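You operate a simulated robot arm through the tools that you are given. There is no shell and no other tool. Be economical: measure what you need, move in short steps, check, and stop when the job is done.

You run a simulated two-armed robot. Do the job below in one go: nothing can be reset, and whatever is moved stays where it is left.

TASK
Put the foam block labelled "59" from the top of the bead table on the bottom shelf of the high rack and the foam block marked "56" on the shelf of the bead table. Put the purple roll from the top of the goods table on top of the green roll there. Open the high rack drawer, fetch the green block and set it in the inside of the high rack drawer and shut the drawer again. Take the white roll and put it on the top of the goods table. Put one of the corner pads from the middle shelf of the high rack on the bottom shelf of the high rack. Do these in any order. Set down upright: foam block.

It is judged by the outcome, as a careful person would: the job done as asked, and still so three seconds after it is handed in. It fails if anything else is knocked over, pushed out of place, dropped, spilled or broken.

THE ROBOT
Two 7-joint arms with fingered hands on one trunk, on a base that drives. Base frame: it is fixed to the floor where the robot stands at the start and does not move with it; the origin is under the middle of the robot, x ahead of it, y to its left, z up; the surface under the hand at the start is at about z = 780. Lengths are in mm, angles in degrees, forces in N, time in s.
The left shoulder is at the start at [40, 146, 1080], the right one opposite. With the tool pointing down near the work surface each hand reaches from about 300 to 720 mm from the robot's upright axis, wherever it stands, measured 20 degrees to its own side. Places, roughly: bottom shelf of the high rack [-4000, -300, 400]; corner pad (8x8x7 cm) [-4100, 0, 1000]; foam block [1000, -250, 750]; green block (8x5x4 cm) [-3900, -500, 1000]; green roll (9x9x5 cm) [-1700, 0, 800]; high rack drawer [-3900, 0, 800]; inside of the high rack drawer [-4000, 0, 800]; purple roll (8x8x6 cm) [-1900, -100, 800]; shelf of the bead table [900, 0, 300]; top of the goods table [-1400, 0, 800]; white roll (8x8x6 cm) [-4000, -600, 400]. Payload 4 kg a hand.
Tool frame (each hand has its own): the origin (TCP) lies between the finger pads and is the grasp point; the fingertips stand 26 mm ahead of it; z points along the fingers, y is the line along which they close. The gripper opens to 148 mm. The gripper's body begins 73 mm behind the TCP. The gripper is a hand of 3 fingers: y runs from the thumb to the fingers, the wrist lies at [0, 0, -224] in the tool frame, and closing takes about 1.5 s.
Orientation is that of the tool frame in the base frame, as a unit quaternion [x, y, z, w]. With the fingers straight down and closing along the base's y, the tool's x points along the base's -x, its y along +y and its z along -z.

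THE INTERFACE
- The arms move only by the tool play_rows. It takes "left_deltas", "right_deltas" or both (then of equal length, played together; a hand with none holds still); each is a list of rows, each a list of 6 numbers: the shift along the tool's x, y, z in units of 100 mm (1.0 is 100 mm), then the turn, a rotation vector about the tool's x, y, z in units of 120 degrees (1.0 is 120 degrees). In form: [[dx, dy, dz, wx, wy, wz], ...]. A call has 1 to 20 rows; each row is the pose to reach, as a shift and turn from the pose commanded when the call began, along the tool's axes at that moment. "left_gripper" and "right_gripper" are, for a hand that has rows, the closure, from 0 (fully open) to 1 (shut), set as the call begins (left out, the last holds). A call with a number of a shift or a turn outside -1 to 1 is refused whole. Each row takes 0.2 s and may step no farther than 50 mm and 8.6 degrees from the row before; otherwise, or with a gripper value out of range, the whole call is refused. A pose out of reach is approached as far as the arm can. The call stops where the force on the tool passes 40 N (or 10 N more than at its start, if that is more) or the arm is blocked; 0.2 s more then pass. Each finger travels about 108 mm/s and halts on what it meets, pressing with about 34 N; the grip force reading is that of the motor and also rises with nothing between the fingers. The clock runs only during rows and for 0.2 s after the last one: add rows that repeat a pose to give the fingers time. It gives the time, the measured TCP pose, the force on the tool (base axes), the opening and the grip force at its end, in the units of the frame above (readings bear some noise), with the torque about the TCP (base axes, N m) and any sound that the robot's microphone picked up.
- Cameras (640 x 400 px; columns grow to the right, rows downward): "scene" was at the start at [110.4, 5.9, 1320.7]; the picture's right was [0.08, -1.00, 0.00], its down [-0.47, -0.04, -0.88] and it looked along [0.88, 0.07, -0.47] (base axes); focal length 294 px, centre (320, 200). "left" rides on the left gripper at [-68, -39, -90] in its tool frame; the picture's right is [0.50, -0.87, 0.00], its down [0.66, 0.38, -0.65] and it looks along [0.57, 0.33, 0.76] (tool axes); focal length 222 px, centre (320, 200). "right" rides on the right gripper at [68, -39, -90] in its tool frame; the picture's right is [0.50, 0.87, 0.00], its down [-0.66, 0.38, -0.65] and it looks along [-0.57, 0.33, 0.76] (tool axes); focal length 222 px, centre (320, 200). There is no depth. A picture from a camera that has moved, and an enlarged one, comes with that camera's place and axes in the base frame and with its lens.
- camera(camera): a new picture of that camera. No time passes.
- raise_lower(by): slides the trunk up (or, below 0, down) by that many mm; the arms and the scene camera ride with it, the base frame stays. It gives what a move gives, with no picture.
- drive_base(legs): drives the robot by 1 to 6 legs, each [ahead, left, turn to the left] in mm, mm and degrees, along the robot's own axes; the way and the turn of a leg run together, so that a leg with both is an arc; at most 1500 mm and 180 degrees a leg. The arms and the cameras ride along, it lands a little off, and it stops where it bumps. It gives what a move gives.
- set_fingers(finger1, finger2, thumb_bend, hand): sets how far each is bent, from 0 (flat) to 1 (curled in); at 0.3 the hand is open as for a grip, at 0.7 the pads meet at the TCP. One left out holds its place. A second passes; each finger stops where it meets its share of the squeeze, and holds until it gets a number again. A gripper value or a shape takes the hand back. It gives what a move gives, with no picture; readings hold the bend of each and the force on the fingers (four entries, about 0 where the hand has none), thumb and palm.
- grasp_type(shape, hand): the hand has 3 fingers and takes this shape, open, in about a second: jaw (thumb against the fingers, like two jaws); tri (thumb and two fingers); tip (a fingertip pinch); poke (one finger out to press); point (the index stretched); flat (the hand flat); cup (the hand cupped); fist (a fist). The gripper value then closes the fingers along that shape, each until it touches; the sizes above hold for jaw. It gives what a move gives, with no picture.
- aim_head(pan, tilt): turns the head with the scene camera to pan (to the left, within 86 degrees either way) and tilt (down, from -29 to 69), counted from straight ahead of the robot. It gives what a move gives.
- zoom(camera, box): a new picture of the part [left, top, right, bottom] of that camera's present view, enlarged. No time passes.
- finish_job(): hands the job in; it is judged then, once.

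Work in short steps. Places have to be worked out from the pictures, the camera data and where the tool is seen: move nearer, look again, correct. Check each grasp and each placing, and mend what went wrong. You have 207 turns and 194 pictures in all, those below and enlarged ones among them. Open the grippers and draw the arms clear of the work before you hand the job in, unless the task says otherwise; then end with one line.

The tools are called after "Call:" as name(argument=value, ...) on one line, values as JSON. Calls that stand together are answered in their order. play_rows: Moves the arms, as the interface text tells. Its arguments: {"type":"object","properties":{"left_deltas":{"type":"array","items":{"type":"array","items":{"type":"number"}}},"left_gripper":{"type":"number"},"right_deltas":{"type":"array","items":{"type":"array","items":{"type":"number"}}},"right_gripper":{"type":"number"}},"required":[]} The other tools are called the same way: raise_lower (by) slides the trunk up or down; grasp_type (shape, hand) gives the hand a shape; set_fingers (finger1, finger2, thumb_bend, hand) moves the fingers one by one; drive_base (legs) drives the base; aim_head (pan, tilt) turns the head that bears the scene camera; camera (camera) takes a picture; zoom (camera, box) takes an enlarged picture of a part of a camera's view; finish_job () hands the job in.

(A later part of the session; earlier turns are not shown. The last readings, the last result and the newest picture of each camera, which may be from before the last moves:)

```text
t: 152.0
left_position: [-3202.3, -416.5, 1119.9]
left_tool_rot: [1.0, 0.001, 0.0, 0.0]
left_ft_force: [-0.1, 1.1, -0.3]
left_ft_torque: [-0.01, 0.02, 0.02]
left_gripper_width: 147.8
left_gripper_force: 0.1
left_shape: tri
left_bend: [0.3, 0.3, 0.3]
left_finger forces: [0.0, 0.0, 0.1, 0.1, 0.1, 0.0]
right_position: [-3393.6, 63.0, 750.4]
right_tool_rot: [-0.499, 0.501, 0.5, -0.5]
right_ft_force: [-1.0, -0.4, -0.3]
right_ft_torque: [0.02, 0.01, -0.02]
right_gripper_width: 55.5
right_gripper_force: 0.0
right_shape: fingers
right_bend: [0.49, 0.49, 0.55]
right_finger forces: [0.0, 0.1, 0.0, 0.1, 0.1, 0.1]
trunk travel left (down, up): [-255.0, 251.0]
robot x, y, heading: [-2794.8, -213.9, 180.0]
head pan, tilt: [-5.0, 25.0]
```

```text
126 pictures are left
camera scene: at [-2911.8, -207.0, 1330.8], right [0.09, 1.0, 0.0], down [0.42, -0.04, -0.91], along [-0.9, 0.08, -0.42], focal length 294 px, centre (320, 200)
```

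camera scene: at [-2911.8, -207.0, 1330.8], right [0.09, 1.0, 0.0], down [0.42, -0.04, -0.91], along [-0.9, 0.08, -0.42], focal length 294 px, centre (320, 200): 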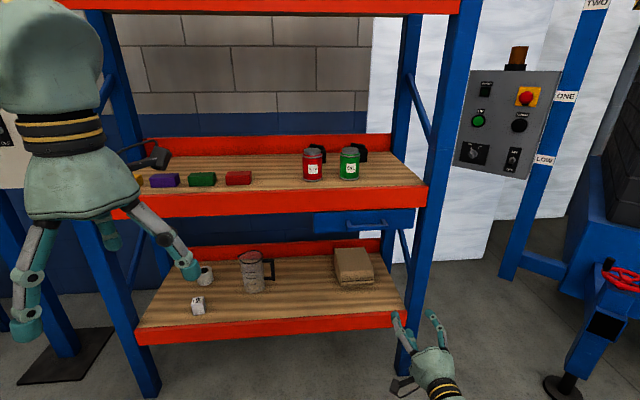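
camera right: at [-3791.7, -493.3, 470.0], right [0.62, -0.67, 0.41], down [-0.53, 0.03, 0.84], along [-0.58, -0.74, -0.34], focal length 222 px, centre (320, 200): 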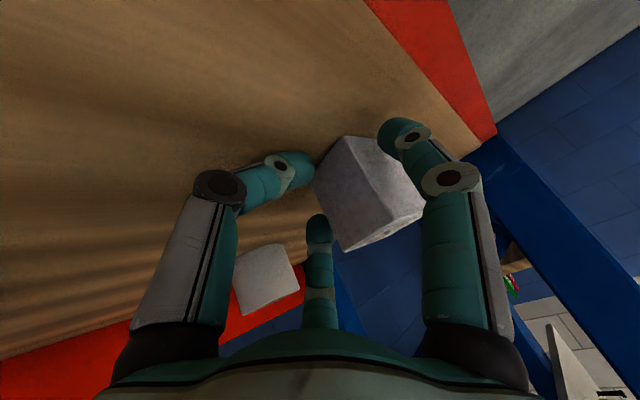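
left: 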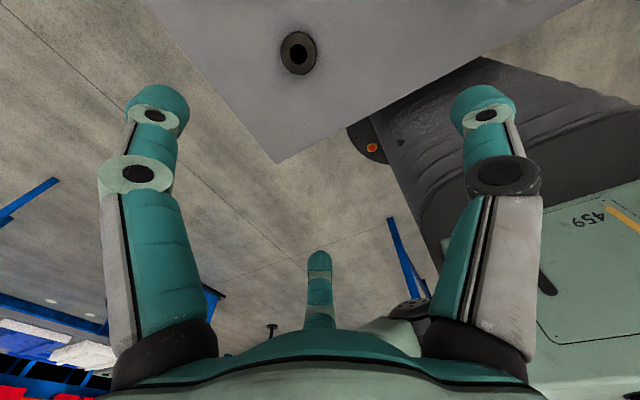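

That worked. I raise to handle height, line up sideways and approach to about 160 mm from it for a close look.

Call:
raise_lower(by=80)

Call:
drive_base(legs=[[200, 34, 0]])

Call:
set_fingers(hand="right", finger1=0.45, finger2=0.45, thumb_bend=0.45)

Call:
camera(camera="right")

Call:
camera(camera="scene")

```text
t: 153.2
left_position: [-3201.8, -418.3, 1198.5]
left_tool_rot: [1.0, 0.001, 0.0, 0.0]
left_ft_force: [-0.6, 0.1, -0.8]
left_ft_torque: [0.01, 0.01, -0.01]
left_gripper_width: 147.8
left_gripper_force: 0.1
left_shape: tri
left_bend: [0.3, 0.3, 0.3]
left_finger forces: [0.1, 0.0, 0.0, 0.1, 0.0, 0.0]
right_position: [-3394.0, 62.4, 830.8]
right_tool_rot: [0.501, -0.5, -0.498, 0.501]
right_ft_force: [0.0, -0.4, 0.8]
right_ft_torque: [-0.02, 0.0, -0.01]
right_gripper_width: 55.1
right_gripper_force: 0.1
right_shape: fingers
right_bend: [0.49, 0.49, 0.55]
right_finger forces: [0.0, 0.0, 0.0, 0.1, 0.0, 0.0]
trunk travel left (down, up): [-335.0, 171.0]
robot x, y, heading: [-2796.7, -213.4, 179.8]
head pan, tilt: [-5.0, 25.0]
```

```text
t: 154.8
left_position: [-3405.9, -449.6, 1199.7]
left_tool_rot: [1.0, 0.0, 0.0, 0.0]
left_ft_force: [0.6, 0.3, 0.7]
left_ft_torque: [0.0, 0.02, -0.01]
left_gripper_width: 147.9
left_gripper_force: 0.0
left_shape: tri
left_bend: [0.3, 0.3, 0.3]
left_finger forces: [0.1, 0.0, 0.0, 0.0, 0.1, 0.0]
right_position: [-3594.6, 30.3, 830.3]
right_tool_rot: [0.5, -0.5, -0.499, 0.5]
right_ft_force: [-0.5, -0.3, 0.8]
right_ft_torque: [0.0, 0.01, -0.04]
right_gripper_width: 55.3
right_gripper_force: 0.0
right_shape: fingers
right_bend: [0.49, 0.49, 0.55]
right_finger forces: [0.0, 0.0, 0.0, 0.0, 0.0, 0.1]
trunk travel left (down, up): [-335.0, 171.0]
robot x, y, heading: [-3000.4, -247.1, 179.6]
head pan, tilt: [-5.0, 25.0]
```

```text
t: 155.8
left_position: [-3407.0, -450.5, 1199.5]
left_tool_rot: [1.0, -0.001, 0.0, 0.0]
left_ft_force: [0.2, 0.3, 0.2]
left_ft_torque: [-0.01, 0.0, 0.01]
left_gripper_width: 147.7
left_gripper_force: 0.0
left_shape: tri
left_bend: [0.3, 0.3, 0.3]
left_finger forces: [0.0, 0.0, 0.1, 0.0, 0.0, 0.1]
right_position: [-3595.4, 30.4, 831.8]
right_tool_rot: [0.499, -0.501, -0.5, 0.501]
right_ft_force: [-0.3, -0.5, 0.3]
right_ft_torque: [0.02, 0.0, -0.01]
right_gripper_width: 78.2
right_gripper_force: 0.2
right_shape: fingers
right_bend: [0.45, 0.45, 0.45]
right_finger forces: [0.0, 0.1, 0.0, 0.0, 0.0, 0.1]
trunk travel left (down, up): [-335.0, 171.0]
robot x, y, heading: [-3002.9, -250.4, 179.8]
head pan, tilt: [-5.0, 25.0]
```

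```text
125 pictures are left
camera right: at [-3505.4, -37.8, 790.9], right [0.0, -0.5, 0.87], down [0.65, 0.66, 0.38], along [-0.76, 0.57, 0.33], focal length 222 px, centre (320, 200)
```

right: 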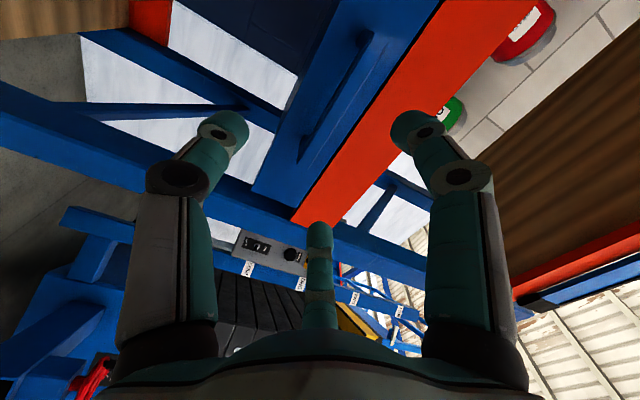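

```text
124 pictures are left
camera scene: at [-3114.8, -240.6, 1409.9], right [0.09, 1.0, 0.0], down [0.42, -0.04, -0.91], along [-0.9, 0.08, -0.42], focal length 294 px, centre (320, 200)
```

scene: 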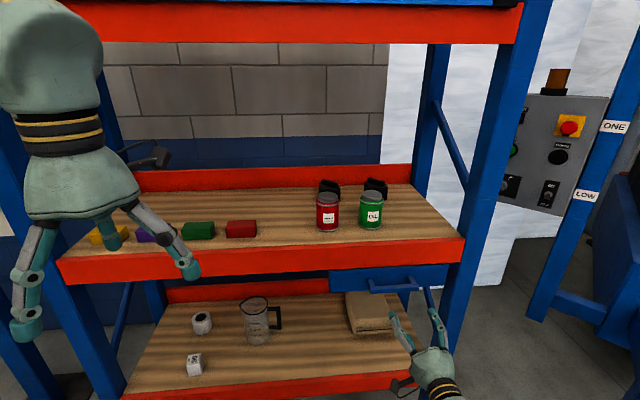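

Both views agree that the bar is at about (-3740,25,839). I rise 8 mm, drive 152 mm in and close on the bar.

Call:
raise_lower(by=8)

Call:
drive_base(legs=[[150, 3, 0]])

Call:
camera(camera="right")

Call:
zoom(camera="scene", box=[340, 240, 500, 360])

```text
t: 156.4
left_position: [-3406.3, -449.5, 1207.7]
left_tool_rot: [1.0, -0.001, 0.0, 0.0]
left_ft_force: [0.4, -0.6, -0.1]
left_ft_torque: [0.01, 0.02, 0.0]
left_gripper_width: 147.6
left_gripper_force: 0.1
left_shape: tri
left_bend: [0.3, 0.3, 0.3]
left_finger forces: [0.0, 0.0, 0.0, 0.1, 0.0, 0.1]
right_position: [-3595.8, 30.8, 839.0]
right_tool_rot: [-0.5, 0.501, 0.5, -0.5]
right_ft_force: [0.2, 0.3, 0.1]
right_ft_torque: [0.0, -0.01, 0.0]
right_gripper_width: 78.1
right_gripper_force: 0.0
right_shape: fingers
right_bend: [0.45, 0.45, 0.45]
right_finger forces: [0.0, 0.1, 0.0, 0.0, 0.1, 0.1]
trunk travel left (down, up): [-343.0, 163.0]
robot x, y, heading: [-3001.3, -246.2, 179.9]
head pan, tilt: [-5.0, 25.0]
```

```text
t: 157.8
left_position: [-3545.7, -451.7, 1206.2]
left_tool_rot: [1.0, 0.001, 0.001, 0.0]
left_ft_force: [-0.7, 0.4, -0.2]
left_ft_torque: [0.02, 0.01, 0.01]
left_gripper_width: 147.8
left_gripper_force: 0.1
left_shape: tri
left_bend: [0.3, 0.3, 0.3]
left_finger forces: [0.0, 0.0, 0.0, 0.0, 0.1, 0.0]
right_position: [-3733.4, 26.4, 833.9]
right_tool_rot: [0.504, -0.5, -0.498, 0.498]
right_ft_force: [0.9, 0.3, -0.8]
right_ft_torque: [0.04, 0.04, -0.06]
right_gripper_width: 78.6
right_gripper_force: 0.4
right_shape: fingers
right_bend: [0.45, 0.45, 0.45]
right_finger forces: [0.0, 1.3, 0.0, 0.0, 0.1, 0.0]
trunk travel left (down, up): [-343.0, 163.0]
robot x, y, heading: [-3139.2, -252.7, 179.7]
head pan, tilt: [-5.0, 25.0]
stopped in leg 1: the force on the tool passed its limit at 87 N (the readings are from after the stop); the commanded pose is now the measured one
```

```text
123 pictures are left
camera right: at [-3641.7, -42.0, 794.9], right [0.0, -0.5, 0.87], down [0.65, 0.66, 0.38], along [-0.76, 0.56, 0.32], focal length 222 px, centre (320, 200)
```

right: 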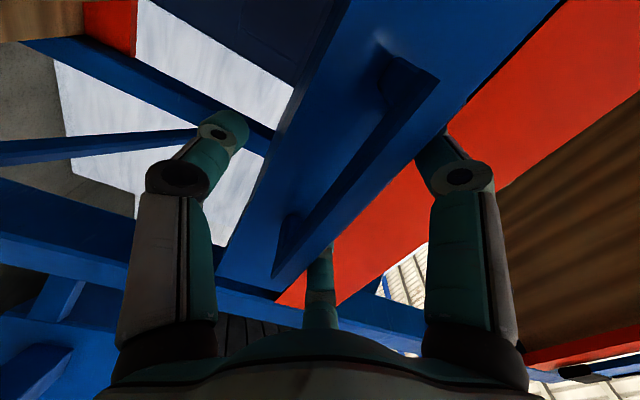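

```text
3.33 times, centred on (420, 300) of scene
camera zoom: at [-3255.2, -243.2, 1417.6], right [0.09, 1.0, 0.0], down [0.42, -0.04, -0.91], along [-0.9, 0.08, -0.42], focal length 978 px, centre (-13, -133)
```

zoom: 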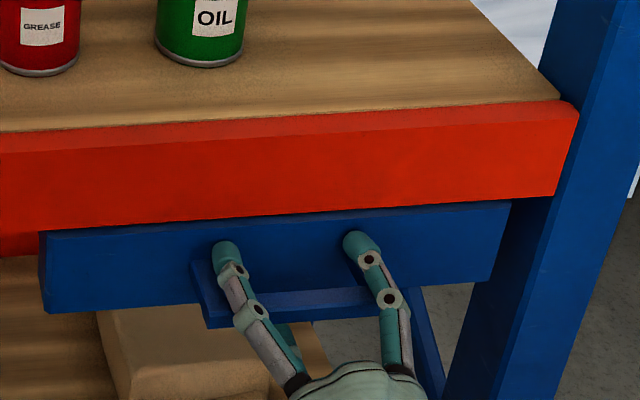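

The fingertips just touch the drawer front, with the bar between thumb and fingers. I close the hand.

Call:
set_fingers(hand="right", finger1=0.85, finger2=0.85, thumb_bend=0.85)

Call:
camera(camera="right")

Call:
zoom(camera="scene", box=[340, 240, 500, 360])

```text
t: 158.8
left_position: [-3542.4, -452.6, 1208.0]
left_tool_rot: [1.0, 0.0, -0.002, -0.001]
left_ft_force: [-0.4, 0.0, 0.2]
left_ft_torque: [0.01, -0.03, 0.02]
left_gripper_width: 147.9
left_gripper_force: 0.0
left_shape: tri
left_bend: [0.3, 0.3, 0.3]
left_finger forces: [0.0, 0.0, 0.0, 0.0, 0.0, 0.0]
right_position: [-3730.2, 25.9, 837.1]
right_tool_rot: [0.502, -0.499, -0.499, 0.5]
right_ft_force: [0.5, 0.9, 12.0]
right_ft_torque: [0.01, 0.02, -0.03]
right_gripper_width: 0.0
right_gripper_force: 6.0
right_shape: fingers
right_bend: [0.77, 0.77, 0.78]
right_finger forces: [5.6, 5.4, 0.0, 0.0, 0.0, 0.1]
trunk travel left (down, up): [-343.0, 163.0]
robot x, y, heading: [-3141.7, -249.8, 179.7]
head pan, tilt: [-5.0, 25.0]
```

```text
121 pictures are left
camera right: at [-3640.2, -42.0, 797.6], right [0.0, -0.5, 0.86], down [0.65, 0.66, 0.38], along [-0.76, 0.56, 0.33], focal length 222 px, centre (320, 200)
```

right: 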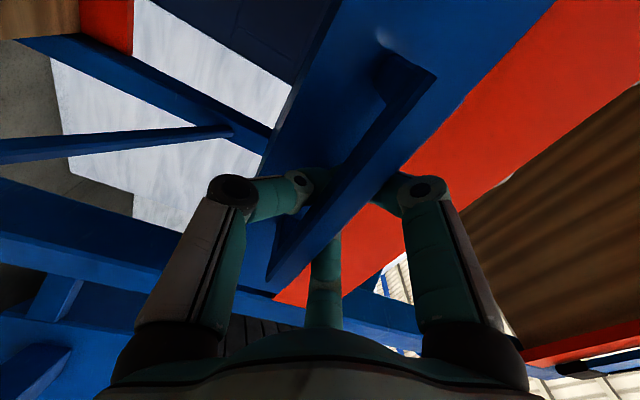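

```text
3.33 times, centred on (420, 300) of scene
camera zoom: at [-3251.1, -243.7, 1418.0], right [0.09, 1.0, 0.0], down [0.42, -0.04, -0.91], along [-0.9, 0.08, -0.42], focal length 978 px, centre (-13, -133)
```

zoom: 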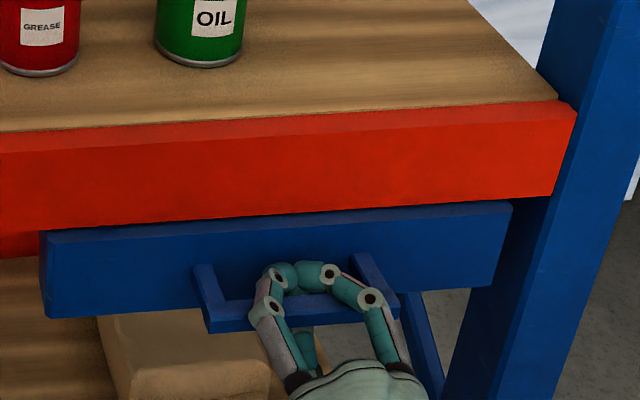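

The fingers curl over and behind the bar. I pull gently by driving back.

Call:
drive_base(legs=[[-80, 0, 0]])

Call:
zoom(camera="scene", box=[340, 220, 500, 360])

```text
t: 159.8
left_position: [-3461.7, -454.2, 1206.8]
left_tool_rot: [1.0, 0.0, -0.001, -0.001]
left_ft_force: [0.3, 0.2, -0.1]
left_ft_torque: [-0.03, 0.0, 0.03]
left_gripper_width: 147.7
left_gripper_force: 0.1
left_shape: tri
left_bend: [0.3, 0.3, 0.3]
left_finger forces: [0.1, 0.1, 0.0, 0.1, 0.1, 0.0]
right_position: [-3649.8, 25.0, 836.5]
right_tool_rot: [0.502, -0.499, -0.499, 0.499]
right_ft_force: [-0.3, 2.3, 8.9]
right_ft_torque: [-0.03, 0.0, 0.0]
right_gripper_width: 0.0
right_gripper_force: 4.5
right_shape: fingers
right_bend: [0.77, 0.77, 0.78]
right_finger forces: [4.8, 5.1, 0.0, 0.1, 0.0, 0.1]
trunk travel left (down, up): [-343.0, 163.0]
robot x, y, heading: [-3054.6, -249.3, 179.8]
head pan, tilt: [-5.0, 25.0]
```

```text
2.86 times, centred on (420, 290) of scene
camera zoom: at [-3170.2, -244.1, 1418.0], right [0.09, 1.0, 0.0], down [0.42, -0.04, -0.91], along [-0.9, 0.08, -0.42], focal length 838 px, centre (34, -57)
```

zoom: 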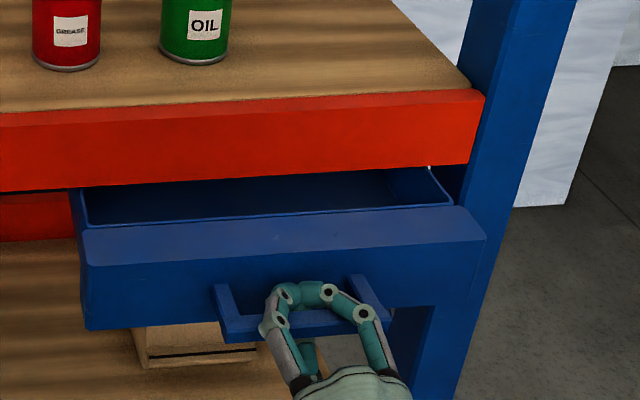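

The drawer slides open. I pull another 140 mm.

Call:
drive_base(legs=[[-140, 0, 0]])

Call:
camera(camera="scene")

```text
t: 161.2
left_position: [-3320.5, -453.5, 1208.2]
left_tool_rot: [1.0, 0.0, 0.001, -0.001]
left_ft_force: [0.0, -0.3, -0.2]
left_ft_torque: [0.04, 0.01, 0.01]
left_gripper_width: 147.9
left_gripper_force: 0.1
left_shape: tri
left_bend: [0.3, 0.3, 0.3]
left_finger forces: [0.0, 0.0, 0.0, 0.0, 0.0, 0.0]
right_position: [-3511.2, 25.7, 838.0]
right_tool_rot: [0.501, -0.499, -0.5, 0.5]
right_ft_force: [-0.7, 0.6, 6.2]
right_ft_torque: [0.02, 0.0, 0.0]
right_gripper_width: 0.0
right_gripper_force: 4.0
right_shape: fingers
right_bend: [0.77, 0.77, 0.78]
right_finger forces: [3.7, 3.5, 0.0, 0.0, 0.0, 0.0]
trunk travel left (down, up): [-343.0, 163.0]
robot x, y, heading: [-2919.3, -250.3, 179.9]
head pan, tilt: [-5.0, 25.0]
```

```text
118 pictures are left
camera scene: at [-3031.0, -244.5, 1417.9], right [0.09, 1.0, 0.0], down [0.42, -0.04, -0.91], along [-0.9, 0.08, -0.42], focal length 294 px, centre (320, 200)
```

scene: 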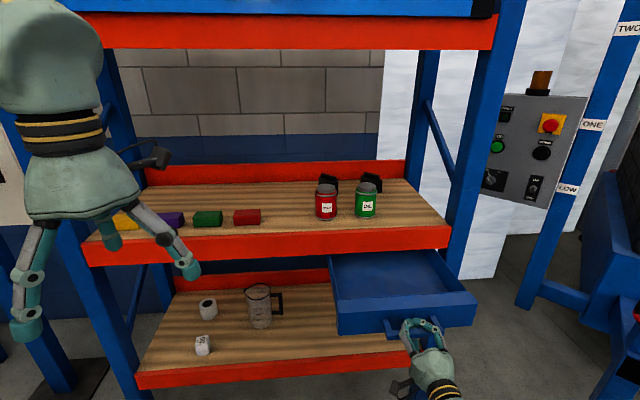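

The drawer is open about 220 mm. I release the bar, back away, and turn the right hand to point down for the green block.

Call:
set_fingers(hand="right", finger1=0.4, finger2=0.4, thumb_bend=0.4)

Call:
drive_base(legs=[[-200, 0, 0]])

Call:
raise_lower(by=120)

Call:
play_rows(right_deltas=[[0, 0, 0, 0.0412, 0.0412, -0.0412], [0, 0, 0, 0.0824, 0.0824, -0.0824], [0, 0, 0, 0.1237, 0.1237, -0.1237], [0, 0, 0, 0.165, 0.165, -0.165], [0, 0, 0, 0.206, 0.206, -0.206], [0, 0, 0, 0.247, 0.247, -0.247], [0, 0, 0, 0.288, 0.288, -0.288], [0, 0, 0, 0.33, 0.33, -0.33], [0, 0, 0, 0.371, 0.371, -0.371], [0, 0, 0, 0.412, 0.412, -0.412], [0, 0, 0, 0.453, 0.453, -0.453], [0, 0, 0, 0.494, 0.494, -0.494], [0, 0, 0, 0.536, 0.536, -0.536], [0, 0, 0, 0.577, 0.577, -0.577], [0, 0, 0, 0.577, 0.577, -0.577]])

Call:
camera(camera="scene")

```text
t: 162.2
left_position: [-3324.4, -452.4, 1206.3]
left_tool_rot: [1.0, 0.0, 0.0, 0.0]
left_ft_force: [-0.2, 0.0, 0.3]
left_ft_torque: [0.02, -0.02, 0.0]
left_gripper_width: 147.9
left_gripper_force: 0.1
left_shape: tri
left_bend: [0.3, 0.3, 0.3]
left_finger forces: [0.1, 0.0, 0.0, 0.0, 0.0, 0.0]
right_position: [-3511.7, 26.0, 836.8]
right_tool_rot: [0.501, -0.5, -0.5, 0.499]
right_ft_force: [-0.3, 0.1, 0.3]
right_ft_torque: [-0.03, 0.01, -0.01]
right_gripper_width: 94.6
right_gripper_force: 0.1
right_shape: fingers
right_bend: [0.4, 0.4, 0.4]
right_finger forces: [0.0, 0.0, 0.1, 0.0, 0.1, 0.0]
trunk travel left (down, up): [-343.0, 163.0]
robot x, y, heading: [-2917.0, -248.1, 179.8]
head pan, tilt: [-5.0, 25.0]
```

```text
t: 163.8
left_position: [-3125.7, -453.7, 1206.4]
left_tool_rot: [1.0, 0.0, 0.0, 0.0]
left_ft_force: [-0.8, 0.0, -0.1]
left_ft_torque: [-0.02, 0.04, 0.0]
left_gripper_width: 148.0
left_gripper_force: 0.1
left_shape: tri
left_bend: [0.3, 0.3, 0.3]
left_finger forces: [0.0, 0.0, 0.0, 0.1, 0.1, 0.0]
right_position: [-3313.5, 25.1, 836.6]
right_tool_rot: [0.502, -0.499, -0.5, 0.499]
right_ft_force: [0.3, 1.0, 0.5]
right_ft_torque: [-0.04, 0.0, 0.01]
right_gripper_width: 94.8
right_gripper_force: 0.0
right_shape: fingers
right_bend: [0.4, 0.4, 0.4]
right_finger forces: [0.0, 0.0, 0.0, 0.0, 0.0, 0.1]
trunk travel left (down, up): [-343.0, 163.0]
robot x, y, heading: [-2724.2, -248.7, 180.2]
head pan, tilt: [-5.0, 25.0]
```

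```text
t: 165.3
left_position: [-3125.9, -454.2, 1329.0]
left_tool_rot: [1.0, -0.001, -0.001, 0.0]
left_ft_force: [0.2, -0.8, -0.1]
left_ft_torque: [-0.02, 0.0, 0.02]
left_gripper_width: 147.8
left_gripper_force: 0.0
left_shape: tri
left_bend: [0.3, 0.3, 0.3]
left_finger forces: [0.0, 0.1, 0.0, 0.0, 0.1, 0.1]
right_position: [-3313.3, 25.7, 958.1]
right_tool_rot: [0.501, -0.5, -0.5, 0.5]
right_ft_force: [-0.2, 0.7, -0.2]
right_ft_torque: [0.02, 0.01, 0.02]
right_gripper_width: 94.7
right_gripper_force: 0.0
right_shape: fingers
right_bend: [0.4, 0.4, 0.4]
right_finger forces: [0.0, 0.0, 0.0, 0.0, 0.1, 0.0]
trunk travel left (down, up): [-463.0, 43.0]
robot x, y, heading: [-2720.4, -253.3, 179.9]
head pan, tilt: [-5.0, 25.0]
```

```text
refused: row 8 steps farther than a row can; nothing moved
```

```text
117 pictures are left
camera scene: at [-2834.2, -244.2, 1539.2], right [0.09, 1.0, 0.0], down [0.42, -0.04, -0.91], along [-0.9, 0.08, -0.42], focal length 294 px, centre (320, 200)
```

scene: 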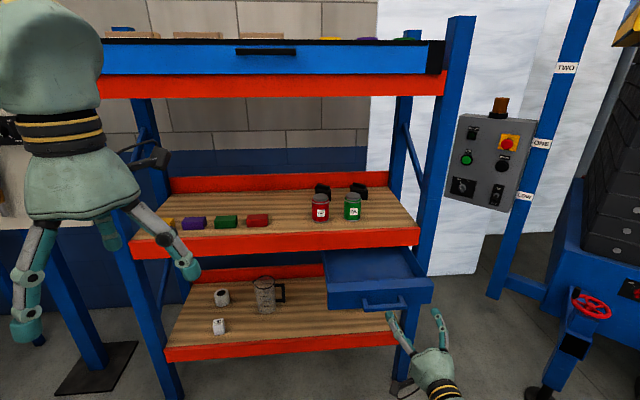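

A row step was slightly too large; I use 15 finer steps for the turn.

Call:
play_rows(right_deltas=[[0, 0, 0, 0.0385, 0.0385, -0.0385], [0, 0, 0, 0.077, 0.077, -0.077], [0, 0, 0, 0.1155, 0.1155, -0.1155], [0, 0, 0, 0.154, 0.154, -0.154], [0, 0, 0, 0.1925, 0.1925, -0.1925], [0, 0, 0, 0.231, 0.231, -0.231], [0, 0, 0, 0.2695, 0.2695, -0.2695], [0, 0, 0, 0.308, 0.308, -0.308], [0, 0, 0, 0.3465, 0.3465, -0.3465], [0, 0, 0, 0.385, 0.385, -0.385], [0, 0, 0, 0.4235, 0.4235, -0.4235], [0, 0, 0, 0.462, 0.462, -0.462], [0, 0, 0, 0.5005, 0.5005, -0.5005], [0, 0, 0, 0.539, 0.539, -0.539], [0, 0, 0, 0.577, 0.577, -0.577], [0, 0, 0, 0.577, 0.577, -0.577]])

Call:
camera(camera="scene")

```text
t: 168.7
left_position: [-3124.7, -453.7, 1327.6]
left_tool_rot: [1.0, 0.0, 0.001, 0.001]
left_ft_force: [-0.4, -0.3, -0.1]
left_ft_torque: [0.0, 0.01, 0.0]
left_gripper_width: 147.8
left_gripper_force: 0.0
left_shape: tri
left_bend: [0.3, 0.3, 0.3]
left_finger forces: [0.0, 0.1, 0.1, 0.0, 0.0, 0.0]
right_position: [-3313.3, 26.3, 957.5]
right_tool_rot: [1.0, 0.002, 0.001, -0.001]
right_ft_force: [0.4, 0.8, 0.1]
right_ft_torque: [0.02, 0.01, 0.02]
right_gripper_width: 94.6
right_gripper_force: 0.2
right_shape: fingers
right_bend: [0.4, 0.4, 0.4]
right_finger forces: [0.1, 0.0, 0.1, 0.0, 0.0, 0.0]
trunk travel left (down, up): [-463.0, 43.0]
robot x, y, heading: [-2724.5, -247.1, 179.9]
head pan, tilt: [-5.0, 25.0]
```

```text
116 pictures are left
camera scene: at [-2833.7, -243.8, 1539.1], right [0.09, 1.0, 0.0], down [0.42, -0.04, -0.91], along [-0.9, 0.08, -0.42], focal length 294 px, centre (320, 200)
```

scene: 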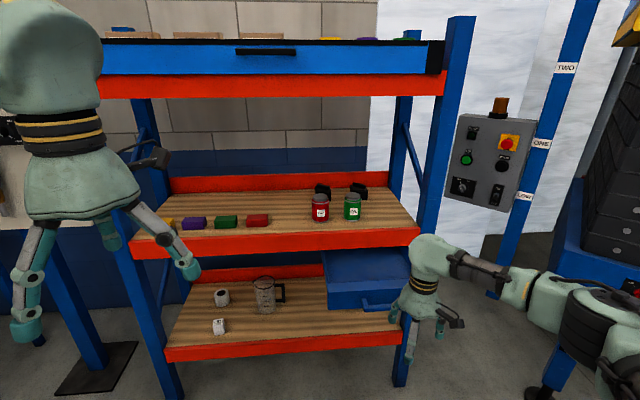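

The hand points down. I raise it, move left to line up with the green block, and approach part-way to look.

Call:
play_rows(right_deltas=[[0, 0, -0.4, 0, 0, 0], [0, 0, -0.8, 0, 0, 0], [0, 0, -1, 0, 0, 0], [0, 0, -1, 0, 0, 0]])

Call:
raise_lower(by=35)

Call:
drive_base(legs=[[0, 550, 0], [430, 0, 0]])

Call:
aim_head(pan=-20, tilt=35)

Call:
camera(camera="scene")

Call:
camera(camera="right")

```text
t: 169.7
left_position: [-3126.8, -454.2, 1328.2]
left_tool_rot: [1.0, 0.0, 0.0, 0.0]
left_ft_force: [0.0, 1.0, 0.7]
left_ft_torque: [-0.02, 0.01, 0.0]
left_gripper_width: 148.0
left_gripper_force: 0.0
left_shape: tri
left_bend: [0.3, 0.3, 0.3]
left_finger forces: [0.0, 0.0, 0.0, 0.0, 0.1, 0.0]
right_position: [-3313.3, 27.3, 1057.6]
right_tool_rot: [1.0, 0.001, 0.0, -0.002]
right_ft_force: [-0.7, -0.3, -0.5]
right_ft_torque: [0.0, 0.02, -0.01]
right_gripper_width: 94.4
right_gripper_force: 0.0
right_shape: fingers
right_bend: [0.4, 0.4, 0.4]
right_finger forces: [0.0, 0.0, 0.0, 0.0, 0.0, 0.0]
trunk travel left (down, up): [-463.0, 43.0]
robot x, y, heading: [-2721.5, -252.1, 180.2]
head pan, tilt: [-5.0, 25.0]
```

```text
t: 170.4
left_position: [-3125.9, -453.7, 1362.6]
left_tool_rot: [1.0, 0.0, 0.001, 0.0]
left_ft_force: [0.0, -0.3, -0.4]
left_ft_torque: [-0.02, 0.02, 0.02]
left_gripper_width: 147.9
left_gripper_force: 0.0
left_shape: tri
left_bend: [0.3, 0.3, 0.3]
left_finger forces: [0.0, 0.0, 0.0, 0.0, 0.1, 0.0]
right_position: [-3314.1, 26.2, 1092.1]
right_tool_rot: [1.0, 0.001, 0.0, 0.0]
right_ft_force: [0.0, 0.3, 0.2]
right_ft_torque: [-0.06, -0.03, -0.01]
right_gripper_width: 94.7
right_gripper_force: 0.0
right_shape: fingers
right_bend: [0.4, 0.4, 0.4]
right_finger forces: [0.0, 0.0, 0.1, 0.1, 0.1, 0.0]
trunk travel left (down, up): [-498.0, 8.0]
robot x, y, heading: [-2719.3, -250.6, 180.0]
head pan, tilt: [-5.0, 25.0]
```

```text
t: 175.8
left_position: [-3558.8, -993.3, 1363.9]
left_tool_rot: [1.0, -0.009, -0.001, 0.0]
left_ft_force: [0.1, 0.5, 0.1]
left_ft_torque: [0.0, 0.01, 0.02]
left_gripper_width: 147.9
left_gripper_force: 0.0
left_shape: tri
left_bend: [0.3, 0.3, 0.3]
left_finger forces: [0.0, 0.0, 0.1, 0.0, 0.0, 0.0]
right_position: [-3740.5, -510.3, 1092.6]
right_tool_rot: [1.0, -0.007, 0.0, -0.001]
right_ft_force: [0.4, -0.5, 0.5]
right_ft_torque: [0.0, -0.01, -0.02]
right_gripper_width: 94.8
right_gripper_force: 0.1
right_shape: fingers
right_bend: [0.4, 0.4, 0.4]
right_finger forces: [0.1, 0.1, 0.0, 0.0, 0.1, 0.0]
trunk travel left (down, up): [-498.0, 8.0]
robot x, y, heading: [-3154.8, -795.2, 178.9]
head pan, tilt: [-5.0, 25.0]
```

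```text
t: 176.6
left_position: [-3562.4, -992.8, 1361.5]
left_tool_rot: [1.0, -0.008, 0.001, 0.0]
left_ft_force: [0.5, 0.8, -0.4]
left_ft_torque: [-0.02, 0.0, -0.01]
left_gripper_width: 147.9
left_gripper_force: 0.0
left_shape: tri
left_bend: [0.3, 0.3, 0.3]
left_finger forces: [0.1, 0.0, 0.0, 0.1, 0.1, 0.0]
right_position: [-3743.1, -510.5, 1091.6]
right_tool_rot: [1.0, -0.006, 0.0, 0.0]
right_ft_force: [0.2, 0.1, -0.2]
right_ft_torque: [0.01, -0.01, 0.0]
right_gripper_width: 94.5
right_gripper_force: 0.1
right_shape: fingers
right_bend: [0.4, 0.4, 0.4]
right_finger forces: [0.1, 0.0, 0.1, 0.0, 0.1, 0.0]
trunk travel left (down, up): [-498.0, 8.0]
robot x, y, heading: [-3154.1, -802.8, 178.8]
head pan, tilt: [-20.0, 35.0]
```

```text
115 pictures are left
camera scene: at [-3258.1, -766.1, 1557.6], right [0.36, 0.93, 0.0], down [0.54, -0.21, -0.82], along [-0.76, 0.29, -0.57], focal length 294 px, centre (320, 200)
```

scene: 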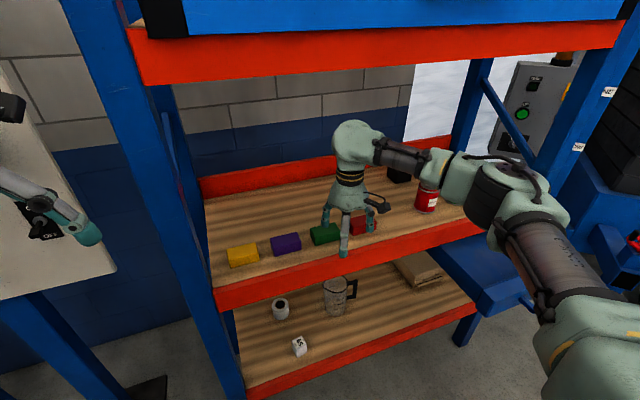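

```text
114 pictures are left
camera right: at [-3674.7, -473.0, 1181.1], right [0.49, -0.87, 0.0], down [-0.66, -0.37, 0.65], along [-0.57, -0.32, -0.76], focal length 222 px, centre (320, 200)
```

right: 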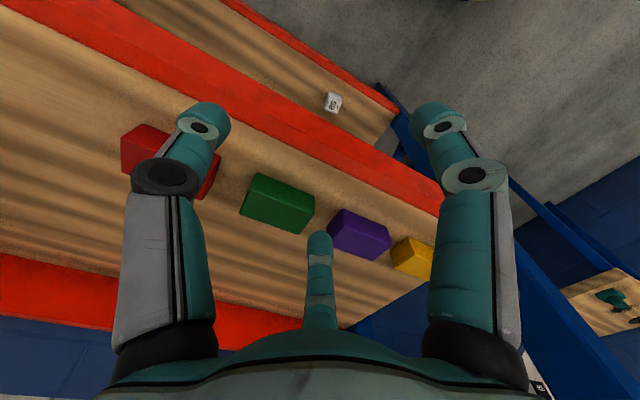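

The green block's top centre is at about (-3842,-516). I drive 100 mm ahead, lower 50 mm, and check.

Call:
drive_base(legs=[[98, 4, 0]])

Call:
play_rows(right_deltas=[[0, 0, 0.25, 0, 0, 0], [0, 0, 0.5, 0, 0, 0], [0, 0, 0.5, 0, 0, 0]])

Call:
camera(camera="right")

Call:
zoom(camera="scene", box=[260, 190, 420, 300])

```text
t: 177.8
left_position: [-3650.9, -994.1, 1365.6]
left_tool_rot: [1.0, -0.009, -0.003, 0.0]
left_ft_force: [0.4, -0.1, -0.2]
left_ft_torque: [0.0, 0.0, 0.01]
left_gripper_width: 147.9
left_gripper_force: 0.0
left_shape: tri
left_bend: [0.3, 0.3, 0.3]
left_finger forces: [0.0, 0.1, 0.0, 0.1, 0.1, 0.0]
right_position: [-3833.2, -511.0, 1094.9]
right_tool_rot: [1.0, -0.007, -0.002, 0.0]
right_ft_force: [0.6, -0.2, 0.4]
right_ft_torque: [0.0, 0.03, 0.0]
right_gripper_width: 94.5
right_gripper_force: 0.1
right_shape: fingers
right_bend: [0.4, 0.4, 0.4]
right_finger forces: [0.1, 0.1, 0.0, 0.0, 0.2, 0.0]
trunk travel left (down, up): [-498.0, 8.0]
robot x, y, heading: [-3251.8, -798.5, 178.7]
head pan, tilt: [-20.0, 35.0]
```

```text
t: 178.6
left_position: [-3659.8, -994.7, 1361.7]
left_tool_rot: [1.0, -0.009, 0.0, 0.0]
left_ft_force: [-0.2, 0.2, -0.4]
left_ft_torque: [0.0, -0.05, -0.02]
left_gripper_width: 147.9
left_gripper_force: 0.1
left_shape: tri
left_bend: [0.3, 0.3, 0.3]
left_finger forces: [0.1, 0.0, 0.1, 0.0, 0.0, 0.1]
right_position: [-3838.2, -511.0, 1041.9]
right_tool_rot: [1.0, -0.008, 0.002, -0.001]
right_ft_force: [0.1, -0.2, 0.4]
right_ft_torque: [0.01, -0.02, 0.0]
right_gripper_width: 94.7
right_gripper_force: 0.0
right_shape: fingers
right_bend: [0.4, 0.4, 0.4]
right_finger forces: [0.0, 0.0, 0.0, 0.0, 0.1, 0.0]
trunk travel left (down, up): [-498.0, 8.0]
robot x, y, heading: [-3247.1, -799.3, 178.8]
head pan, tilt: [-20.0, 35.0]
```

```text
113 pictures are left
camera right: at [-3770.8, -473.8, 1131.5], right [0.49, -0.87, 0.0], down [-0.66, -0.37, 0.65], along [-0.57, -0.32, -0.76], focal length 222 px, centre (320, 200)
```

right: 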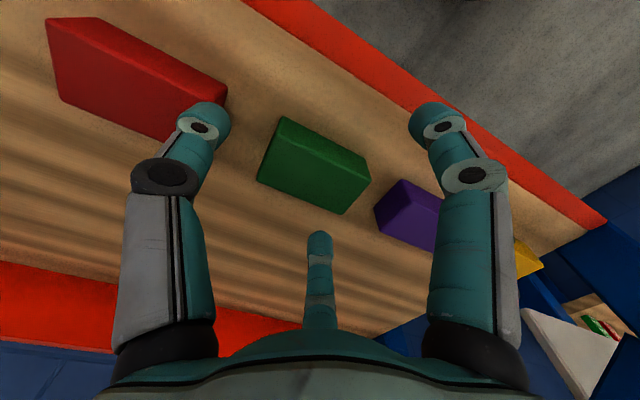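

```text
3.64 times, centred on (340, 245) of scene
camera zoom: at [-3355.5, -768.3, 1557.4], right [0.36, 0.93, 0.0], down [0.54, -0.21, -0.82], along [-0.76, 0.3, -0.57], focal length 1067 px, centre (247, 36)
```

zoom: 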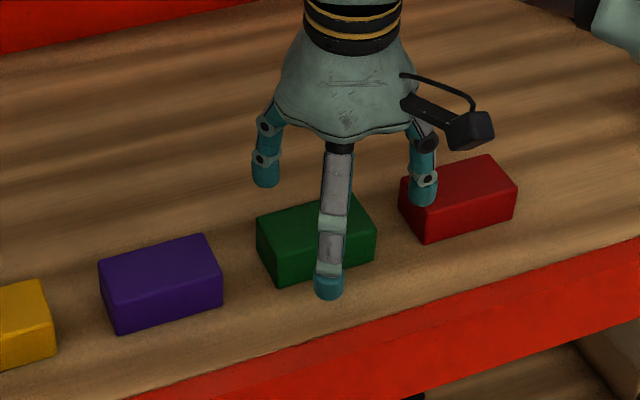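

The block centre is at about (-3856,-517), with 45 mm gaps to its neighbours. I narrow the hand to fit, move over it and lower to z≈994.

Call:
set_fingers(hand="right", finger1=0.46, finger2=0.46, thumb_bend=0.46)

Call:
play_rows(right_deltas=[[-0.18, 0.06, 0, 0, 0, 0], [-0.18, 0.06, 0.15, 0, 0, 0], [-0.18, 0.06, 0.3, 0, 0, 0], [-0.18, 0.06, 0.3, 0, 0, 0]])

Call:
camera(camera="right")

Call:
zoom(camera="scene", box=[260, 190, 420, 300])

```text
t: 179.6
left_position: [-3656.8, -993.9, 1363.4]
left_tool_rot: [1.0, -0.01, -0.001, 0.0]
left_ft_force: [0.1, 0.4, -0.8]
left_ft_torque: [-0.01, -0.02, -0.01]
left_gripper_width: 147.8
left_gripper_force: 0.1
left_shape: tri
left_bend: [0.3, 0.3, 0.3]
left_finger forces: [0.1, 0.0, 0.1, 0.0, 0.0, 0.0]
right_position: [-3837.8, -509.9, 1043.6]
right_tool_rot: [1.0, -0.008, 0.0, 0.0]
right_ft_force: [-0.1, 0.3, 0.4]
right_ft_torque: [-0.02, 0.0, 0.0]
right_gripper_width: 76.0
right_gripper_force: 0.0
right_shape: fingers
right_bend: [0.46, 0.46, 0.46]
right_finger forces: [0.0, 0.0, 0.1, 0.0, 0.1, 0.0]
trunk travel left (down, up): [-498.0, 8.0]
robot x, y, heading: [-3248.9, -799.1, 178.8]
head pan, tilt: [-20.0, 35.0]
```

```text
t: 180.6
left_position: [-3658.1, -994.7, 1363.6]
left_tool_rot: [1.0, -0.009, 0.0, -0.001]
left_ft_force: [0.2, -0.2, 0.1]
left_ft_torque: [-0.03, 0.0, 0.0]
left_gripper_width: 148.3
left_gripper_force: 0.1
left_shape: tri
left_bend: [0.3, 0.3, 0.3]
left_finger forces: [0.0, 0.0, 0.1, 0.0, 0.0, 0.0]
right_position: [-3855.7, -516.1, 1013.5]
right_tool_rot: [1.0, -0.007, 0.001, -0.001]
right_ft_force: [0.4, -0.1, -0.3]
right_ft_torque: [0.02, 0.01, 0.03]
right_gripper_width: 76.0
right_gripper_force: 0.1
right_shape: fingers
right_bend: [0.46, 0.46, 0.46]
right_finger forces: [0.0, 0.1, 0.1, 0.0, 0.0, 0.0]
trunk travel left (down, up): [-498.0, 8.0]
robot x, y, heading: [-3248.7, -798.9, 179.0]
head pan, tilt: [-20.0, 35.0]
```

```text
111 pictures are left
camera right: at [-3787.8, -479.7, 1102.5], right [0.49, -0.87, 0.0], down [-0.66, -0.37, 0.65], along [-0.57, -0.32, -0.76], focal length 222 px, centre (320, 200)
```

right: 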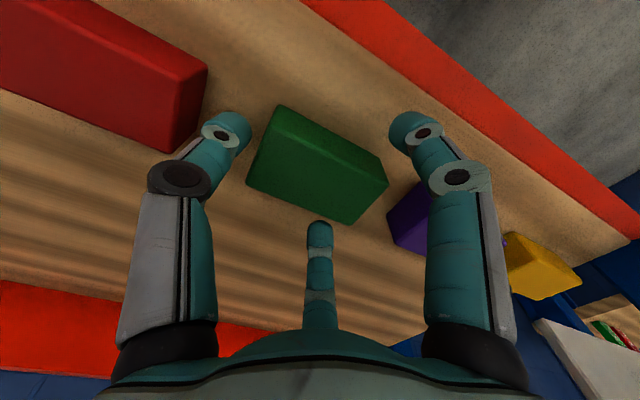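

```text
3.64 times, centred on (340, 245) of scene
camera zoom: at [-3353.8, -768.6, 1557.6], right [0.36, 0.93, 0.0], down [0.54, -0.21, -0.82], along [-0.76, 0.3, -0.57], focal length 1067 px, centre (247, 36)
```

zoom: 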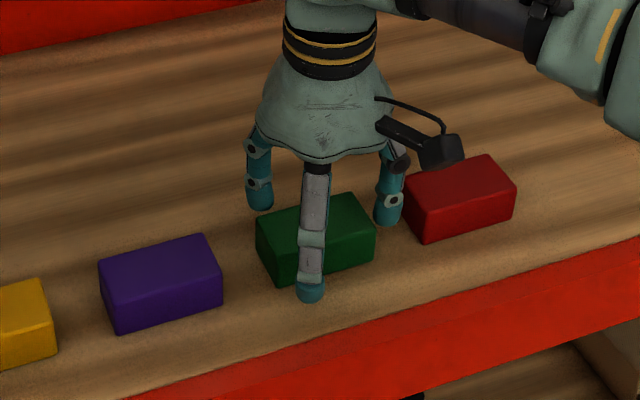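

Well aligned, with the thumb in the gap. I lower 19 mm and close gently.

Call:
play_rows(right_deltas=[[0.05, 0, 0.1, 0, 0, 0], [0.05, 0, 0.19, 0, 0, 0], [0.05, 0, 0.19, 0, 0, 0]])

Call:
set_fingers(hand="right", finger1=0.75, finger2=0.75, thumb_bend=0.75)

Call:
camera(camera="right")

Call:
zoom(camera="scene", box=[260, 190, 420, 300])

```text
t: 181.4
left_position: [-3657.5, -995.6, 1362.0]
left_tool_rot: [1.0, -0.009, 0.001, 0.0]
left_ft_force: [0.0, -1.2, -0.4]
left_ft_torque: [0.0, 0.03, 0.0]
left_gripper_width: 148.1
left_gripper_force: 0.1
left_shape: tri
left_bend: [0.3, 0.3, 0.3]
left_finger forces: [0.0, 0.0, 0.0, 0.1, 0.1, 0.1]
right_position: [-3851.3, -515.9, 992.7]
right_tool_rot: [1.0, -0.007, 0.0, 0.0]
right_ft_force: [-0.5, -0.3, 0.6]
right_ft_torque: [0.02, 0.06, 0.01]
right_gripper_width: 76.0
right_gripper_force: 0.5
right_shape: fingers
right_bend: [0.46, 0.46, 0.46]
right_finger forces: [0.0, 0.3, 0.1, 0.0, 0.0, 0.0]
trunk travel left (down, up): [-498.0, 8.0]
robot x, y, heading: [-3248.6, -797.7, 178.8]
head pan, tilt: [-20.0, 35.0]
```

```text
t: 182.4
left_position: [-3657.4, -994.0, 1362.4]
left_tool_rot: [1.0, -0.009, 0.0, 0.001]
left_ft_force: [0.0, 0.4, -0.2]
left_ft_torque: [-0.01, -0.01, 0.02]
left_gripper_width: 147.7
left_gripper_force: 0.0
left_shape: tri
left_bend: [0.3, 0.3, 0.3]
left_finger forces: [0.1, 0.0, 0.0, 0.0, 0.1, 0.0]
right_position: [-3850.1, -515.1, 993.1]
right_tool_rot: [1.0, -0.008, -0.001, -0.001]
right_ft_force: [0.4, 0.9, 3.4]
right_ft_torque: [-0.13, 0.13, -0.04]
right_gripper_width: 28.7
right_gripper_force: 20.3
right_shape: fingers
right_bend: [0.59, 0.55, 0.64]
right_finger forces: [10.2, 14.8, 0.0, 0.0, 15.8, 0.0]
trunk travel left (down, up): [-498.0, 8.0]
robot x, y, heading: [-3251.1, -797.4, 179.0]
head pan, tilt: [-20.0, 35.0]
```

```text
109 pictures are left
camera right: at [-3782.1, -479.5, 1083.4], right [0.49, -0.87, 0.0], down [-0.66, -0.37, 0.65], along [-0.57, -0.32, -0.76], focal length 222 px, centre (320, 200)
```

right: 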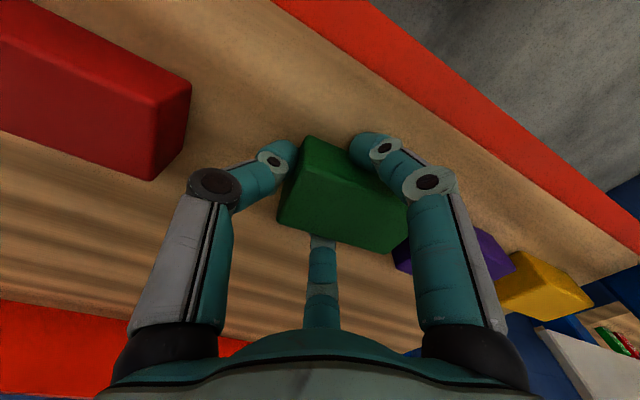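

```text
3.64 times, centred on (340, 245) of scene
camera zoom: at [-3352.9, -768.0, 1557.6], right [0.36, 0.93, 0.0], down [0.54, -0.21, -0.82], along [-0.76, 0.3, -0.57], focal length 1067 px, centre (247, 36)
```

zoom: 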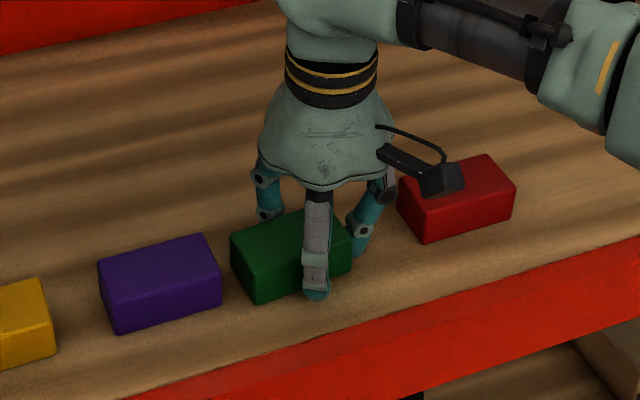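

Gripped, shifted slightly but not touching the purple one. I lift 100 mm and check.

Call:
play_rows(right_deltas=[[0, 0, -0.15, 0, 0, 0], [0, 0, -0.35, 0, 0, 0], [0, 0, -0.6, 0, 0, 0], [0, 0, -0.85, 0, 0, 0], [0, 0, -1, 0, 0, 0]])

Call:
camera(camera="right")

Call:
camera(camera="scene")

```text
t: 183.6
left_position: [-3658.0, -994.0, 1362.8]
left_tool_rot: [1.0, -0.009, 0.001, 0.001]
left_ft_force: [0.1, 0.0, -0.1]
left_ft_torque: [0.0, 0.0, 0.01]
left_gripper_width: 147.8
left_gripper_force: 0.1
left_shape: tri
left_bend: [0.3, 0.3, 0.3]
left_finger forces: [0.1, 0.0, 0.0, 0.0, 0.0, 0.0]
right_position: [-3850.9, -517.1, 1093.3]
right_tool_rot: [1.0, -0.008, 0.001, -0.002]
right_ft_force: [0.2, -0.8, -1.7]
right_ft_torque: [0.03, 0.0, 0.02]
right_gripper_width: 27.4
right_gripper_force: 18.6
right_shape: fingers
right_bend: [0.59, 0.54, 0.66]
right_finger forces: [9.8, 12.2, 0.1, 0.0, 15.3, 0.0]
trunk travel left (down, up): [-498.0, 8.0]
robot x, y, heading: [-3251.2, -801.7, 179.0]
head pan, tilt: [-20.0, 35.0]
```

```text
107 pictures are left
camera right: at [-3782.9, -480.1, 1182.6], right [0.49, -0.87, 0.0], down [-0.66, -0.37, 0.65], along [-0.57, -0.32, -0.76], focal length 222 px, centre (320, 200)
```

right: 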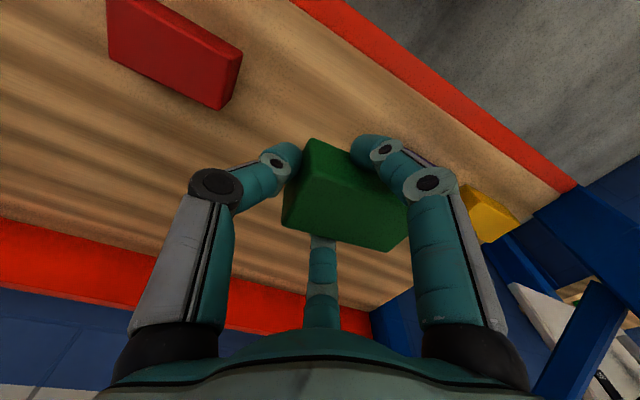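

```text
106 pictures are left
camera scene: at [-3353.3, -768.2, 1557.6], right [0.36, 0.93, 0.0], down [0.54, -0.21, -0.82], along [-0.76, 0.3, -0.57], focal length 294 px, centre (320, 200)
```

scene: 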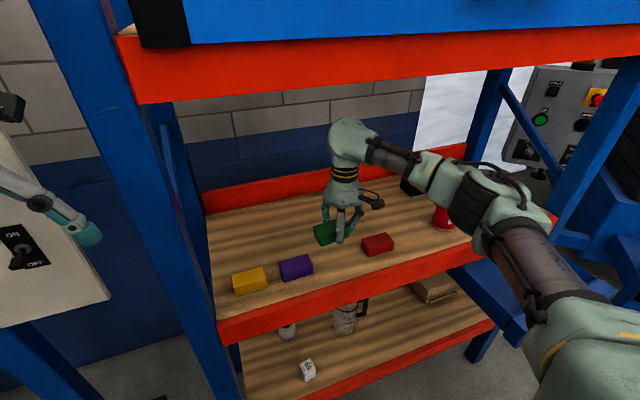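

Lifted. I back out and move across to above the open drawer.

Call:
drive_base(legs=[[-420, 0, 1], [0, -560, 0], [240, 0, 0]])

Call:
aim_head(pan=-15, tilt=42)

Call:
camera(camera="scene")

Call:
camera(camera="right")

```text
t: 190.3
left_position: [-3461.6, -459.2, 1364.0]
left_tool_rot: [1.0, 0.001, -0.001, -0.001]
left_ft_force: [-0.4, 1.6, -0.1]
left_ft_torque: [-0.02, 0.02, 0.0]
left_gripper_width: 148.2
left_gripper_force: 0.0
left_shape: tri
left_bend: [0.3, 0.3, 0.3]
left_finger forces: [0.0, 0.0, 0.0, 0.0, 0.1, 0.0]
right_position: [-3667.4, 14.7, 1094.9]
right_tool_rot: [1.0, 0.004, 0.0, -0.002]
right_ft_force: [-0.6, 0.4, -0.5]
right_ft_torque: [0.04, 0.01, -0.01]
right_gripper_width: 26.7
right_gripper_force: 18.1
right_shape: fingers
right_bend: [0.59, 0.54, 0.66]
right_finger forces: [9.5, 12.1, 0.0, 0.0, 14.8, 0.0]
trunk travel left (down, up): [-498.0, 8.0]
robot x, y, heading: [-3060.0, -254.4, -180.0]
head pan, tilt: [-20.0, 35.0]
```

```text
t: 191.0
left_position: [-3463.5, -458.2, 1364.1]
left_tool_rot: [1.0, 0.003, -0.001, 0.0]
left_ft_force: [0.8, -0.4, 0.7]
left_ft_torque: [-0.01, -0.01, 0.02]
left_gripper_width: 147.9
left_gripper_force: 0.1
left_shape: tri
left_bend: [0.3, 0.3, 0.3]
left_finger forces: [0.0, 0.0, 0.0, 0.1, 0.0, 0.1]
right_position: [-3669.4, 15.2, 1093.0]
right_tool_rot: [1.0, 0.004, 0.001, 0.0]
right_ft_force: [0.1, -0.5, -1.1]
right_ft_torque: [0.03, 0.01, 0.0]
right_gripper_width: 27.0
right_gripper_force: 17.8
right_shape: fingers
right_bend: [0.59, 0.54, 0.66]
right_finger forces: [9.5, 12.2, 0.0, 0.1, 14.9, 0.0]
trunk travel left (down, up): [-498.0, 8.0]
robot x, y, heading: [-3061.6, -252.6, -180.1]
head pan, tilt: [-15.0, 42.0]
```

```text
105 pictures are left
camera scene: at [-3163.3, -233.7, 1547.2], right [0.26, 0.97, 0.0], down [0.65, -0.17, -0.74], along [-0.72, 0.19, -0.67], focal length 294 px, centre (320, 200)
```

scene: 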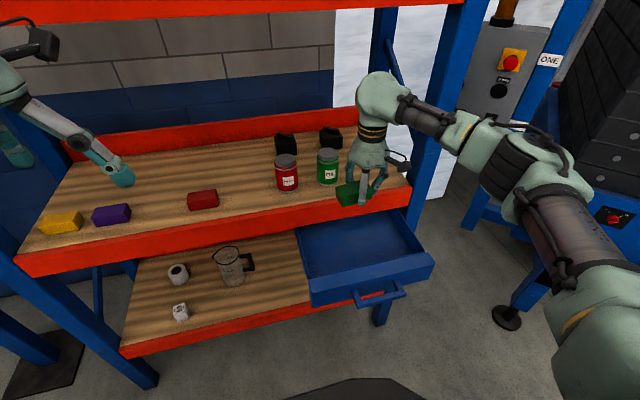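

```text
104 pictures are left
camera right: at [-3601.3, 53.2, 1182.7], right [0.51, -0.86, 0.0], down [-0.65, -0.38, 0.65], along [-0.56, -0.33, -0.76], focal length 222 px, centre (320, 200)
```

right: 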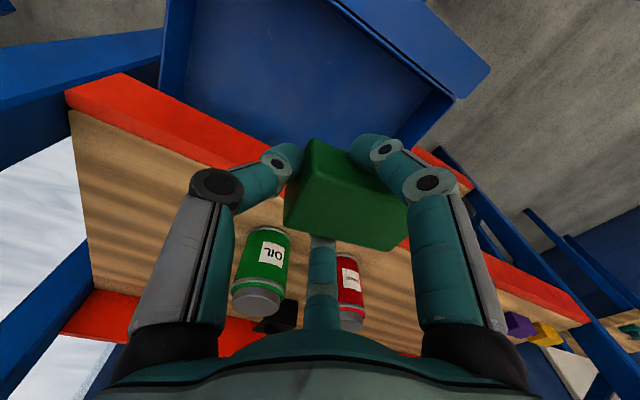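

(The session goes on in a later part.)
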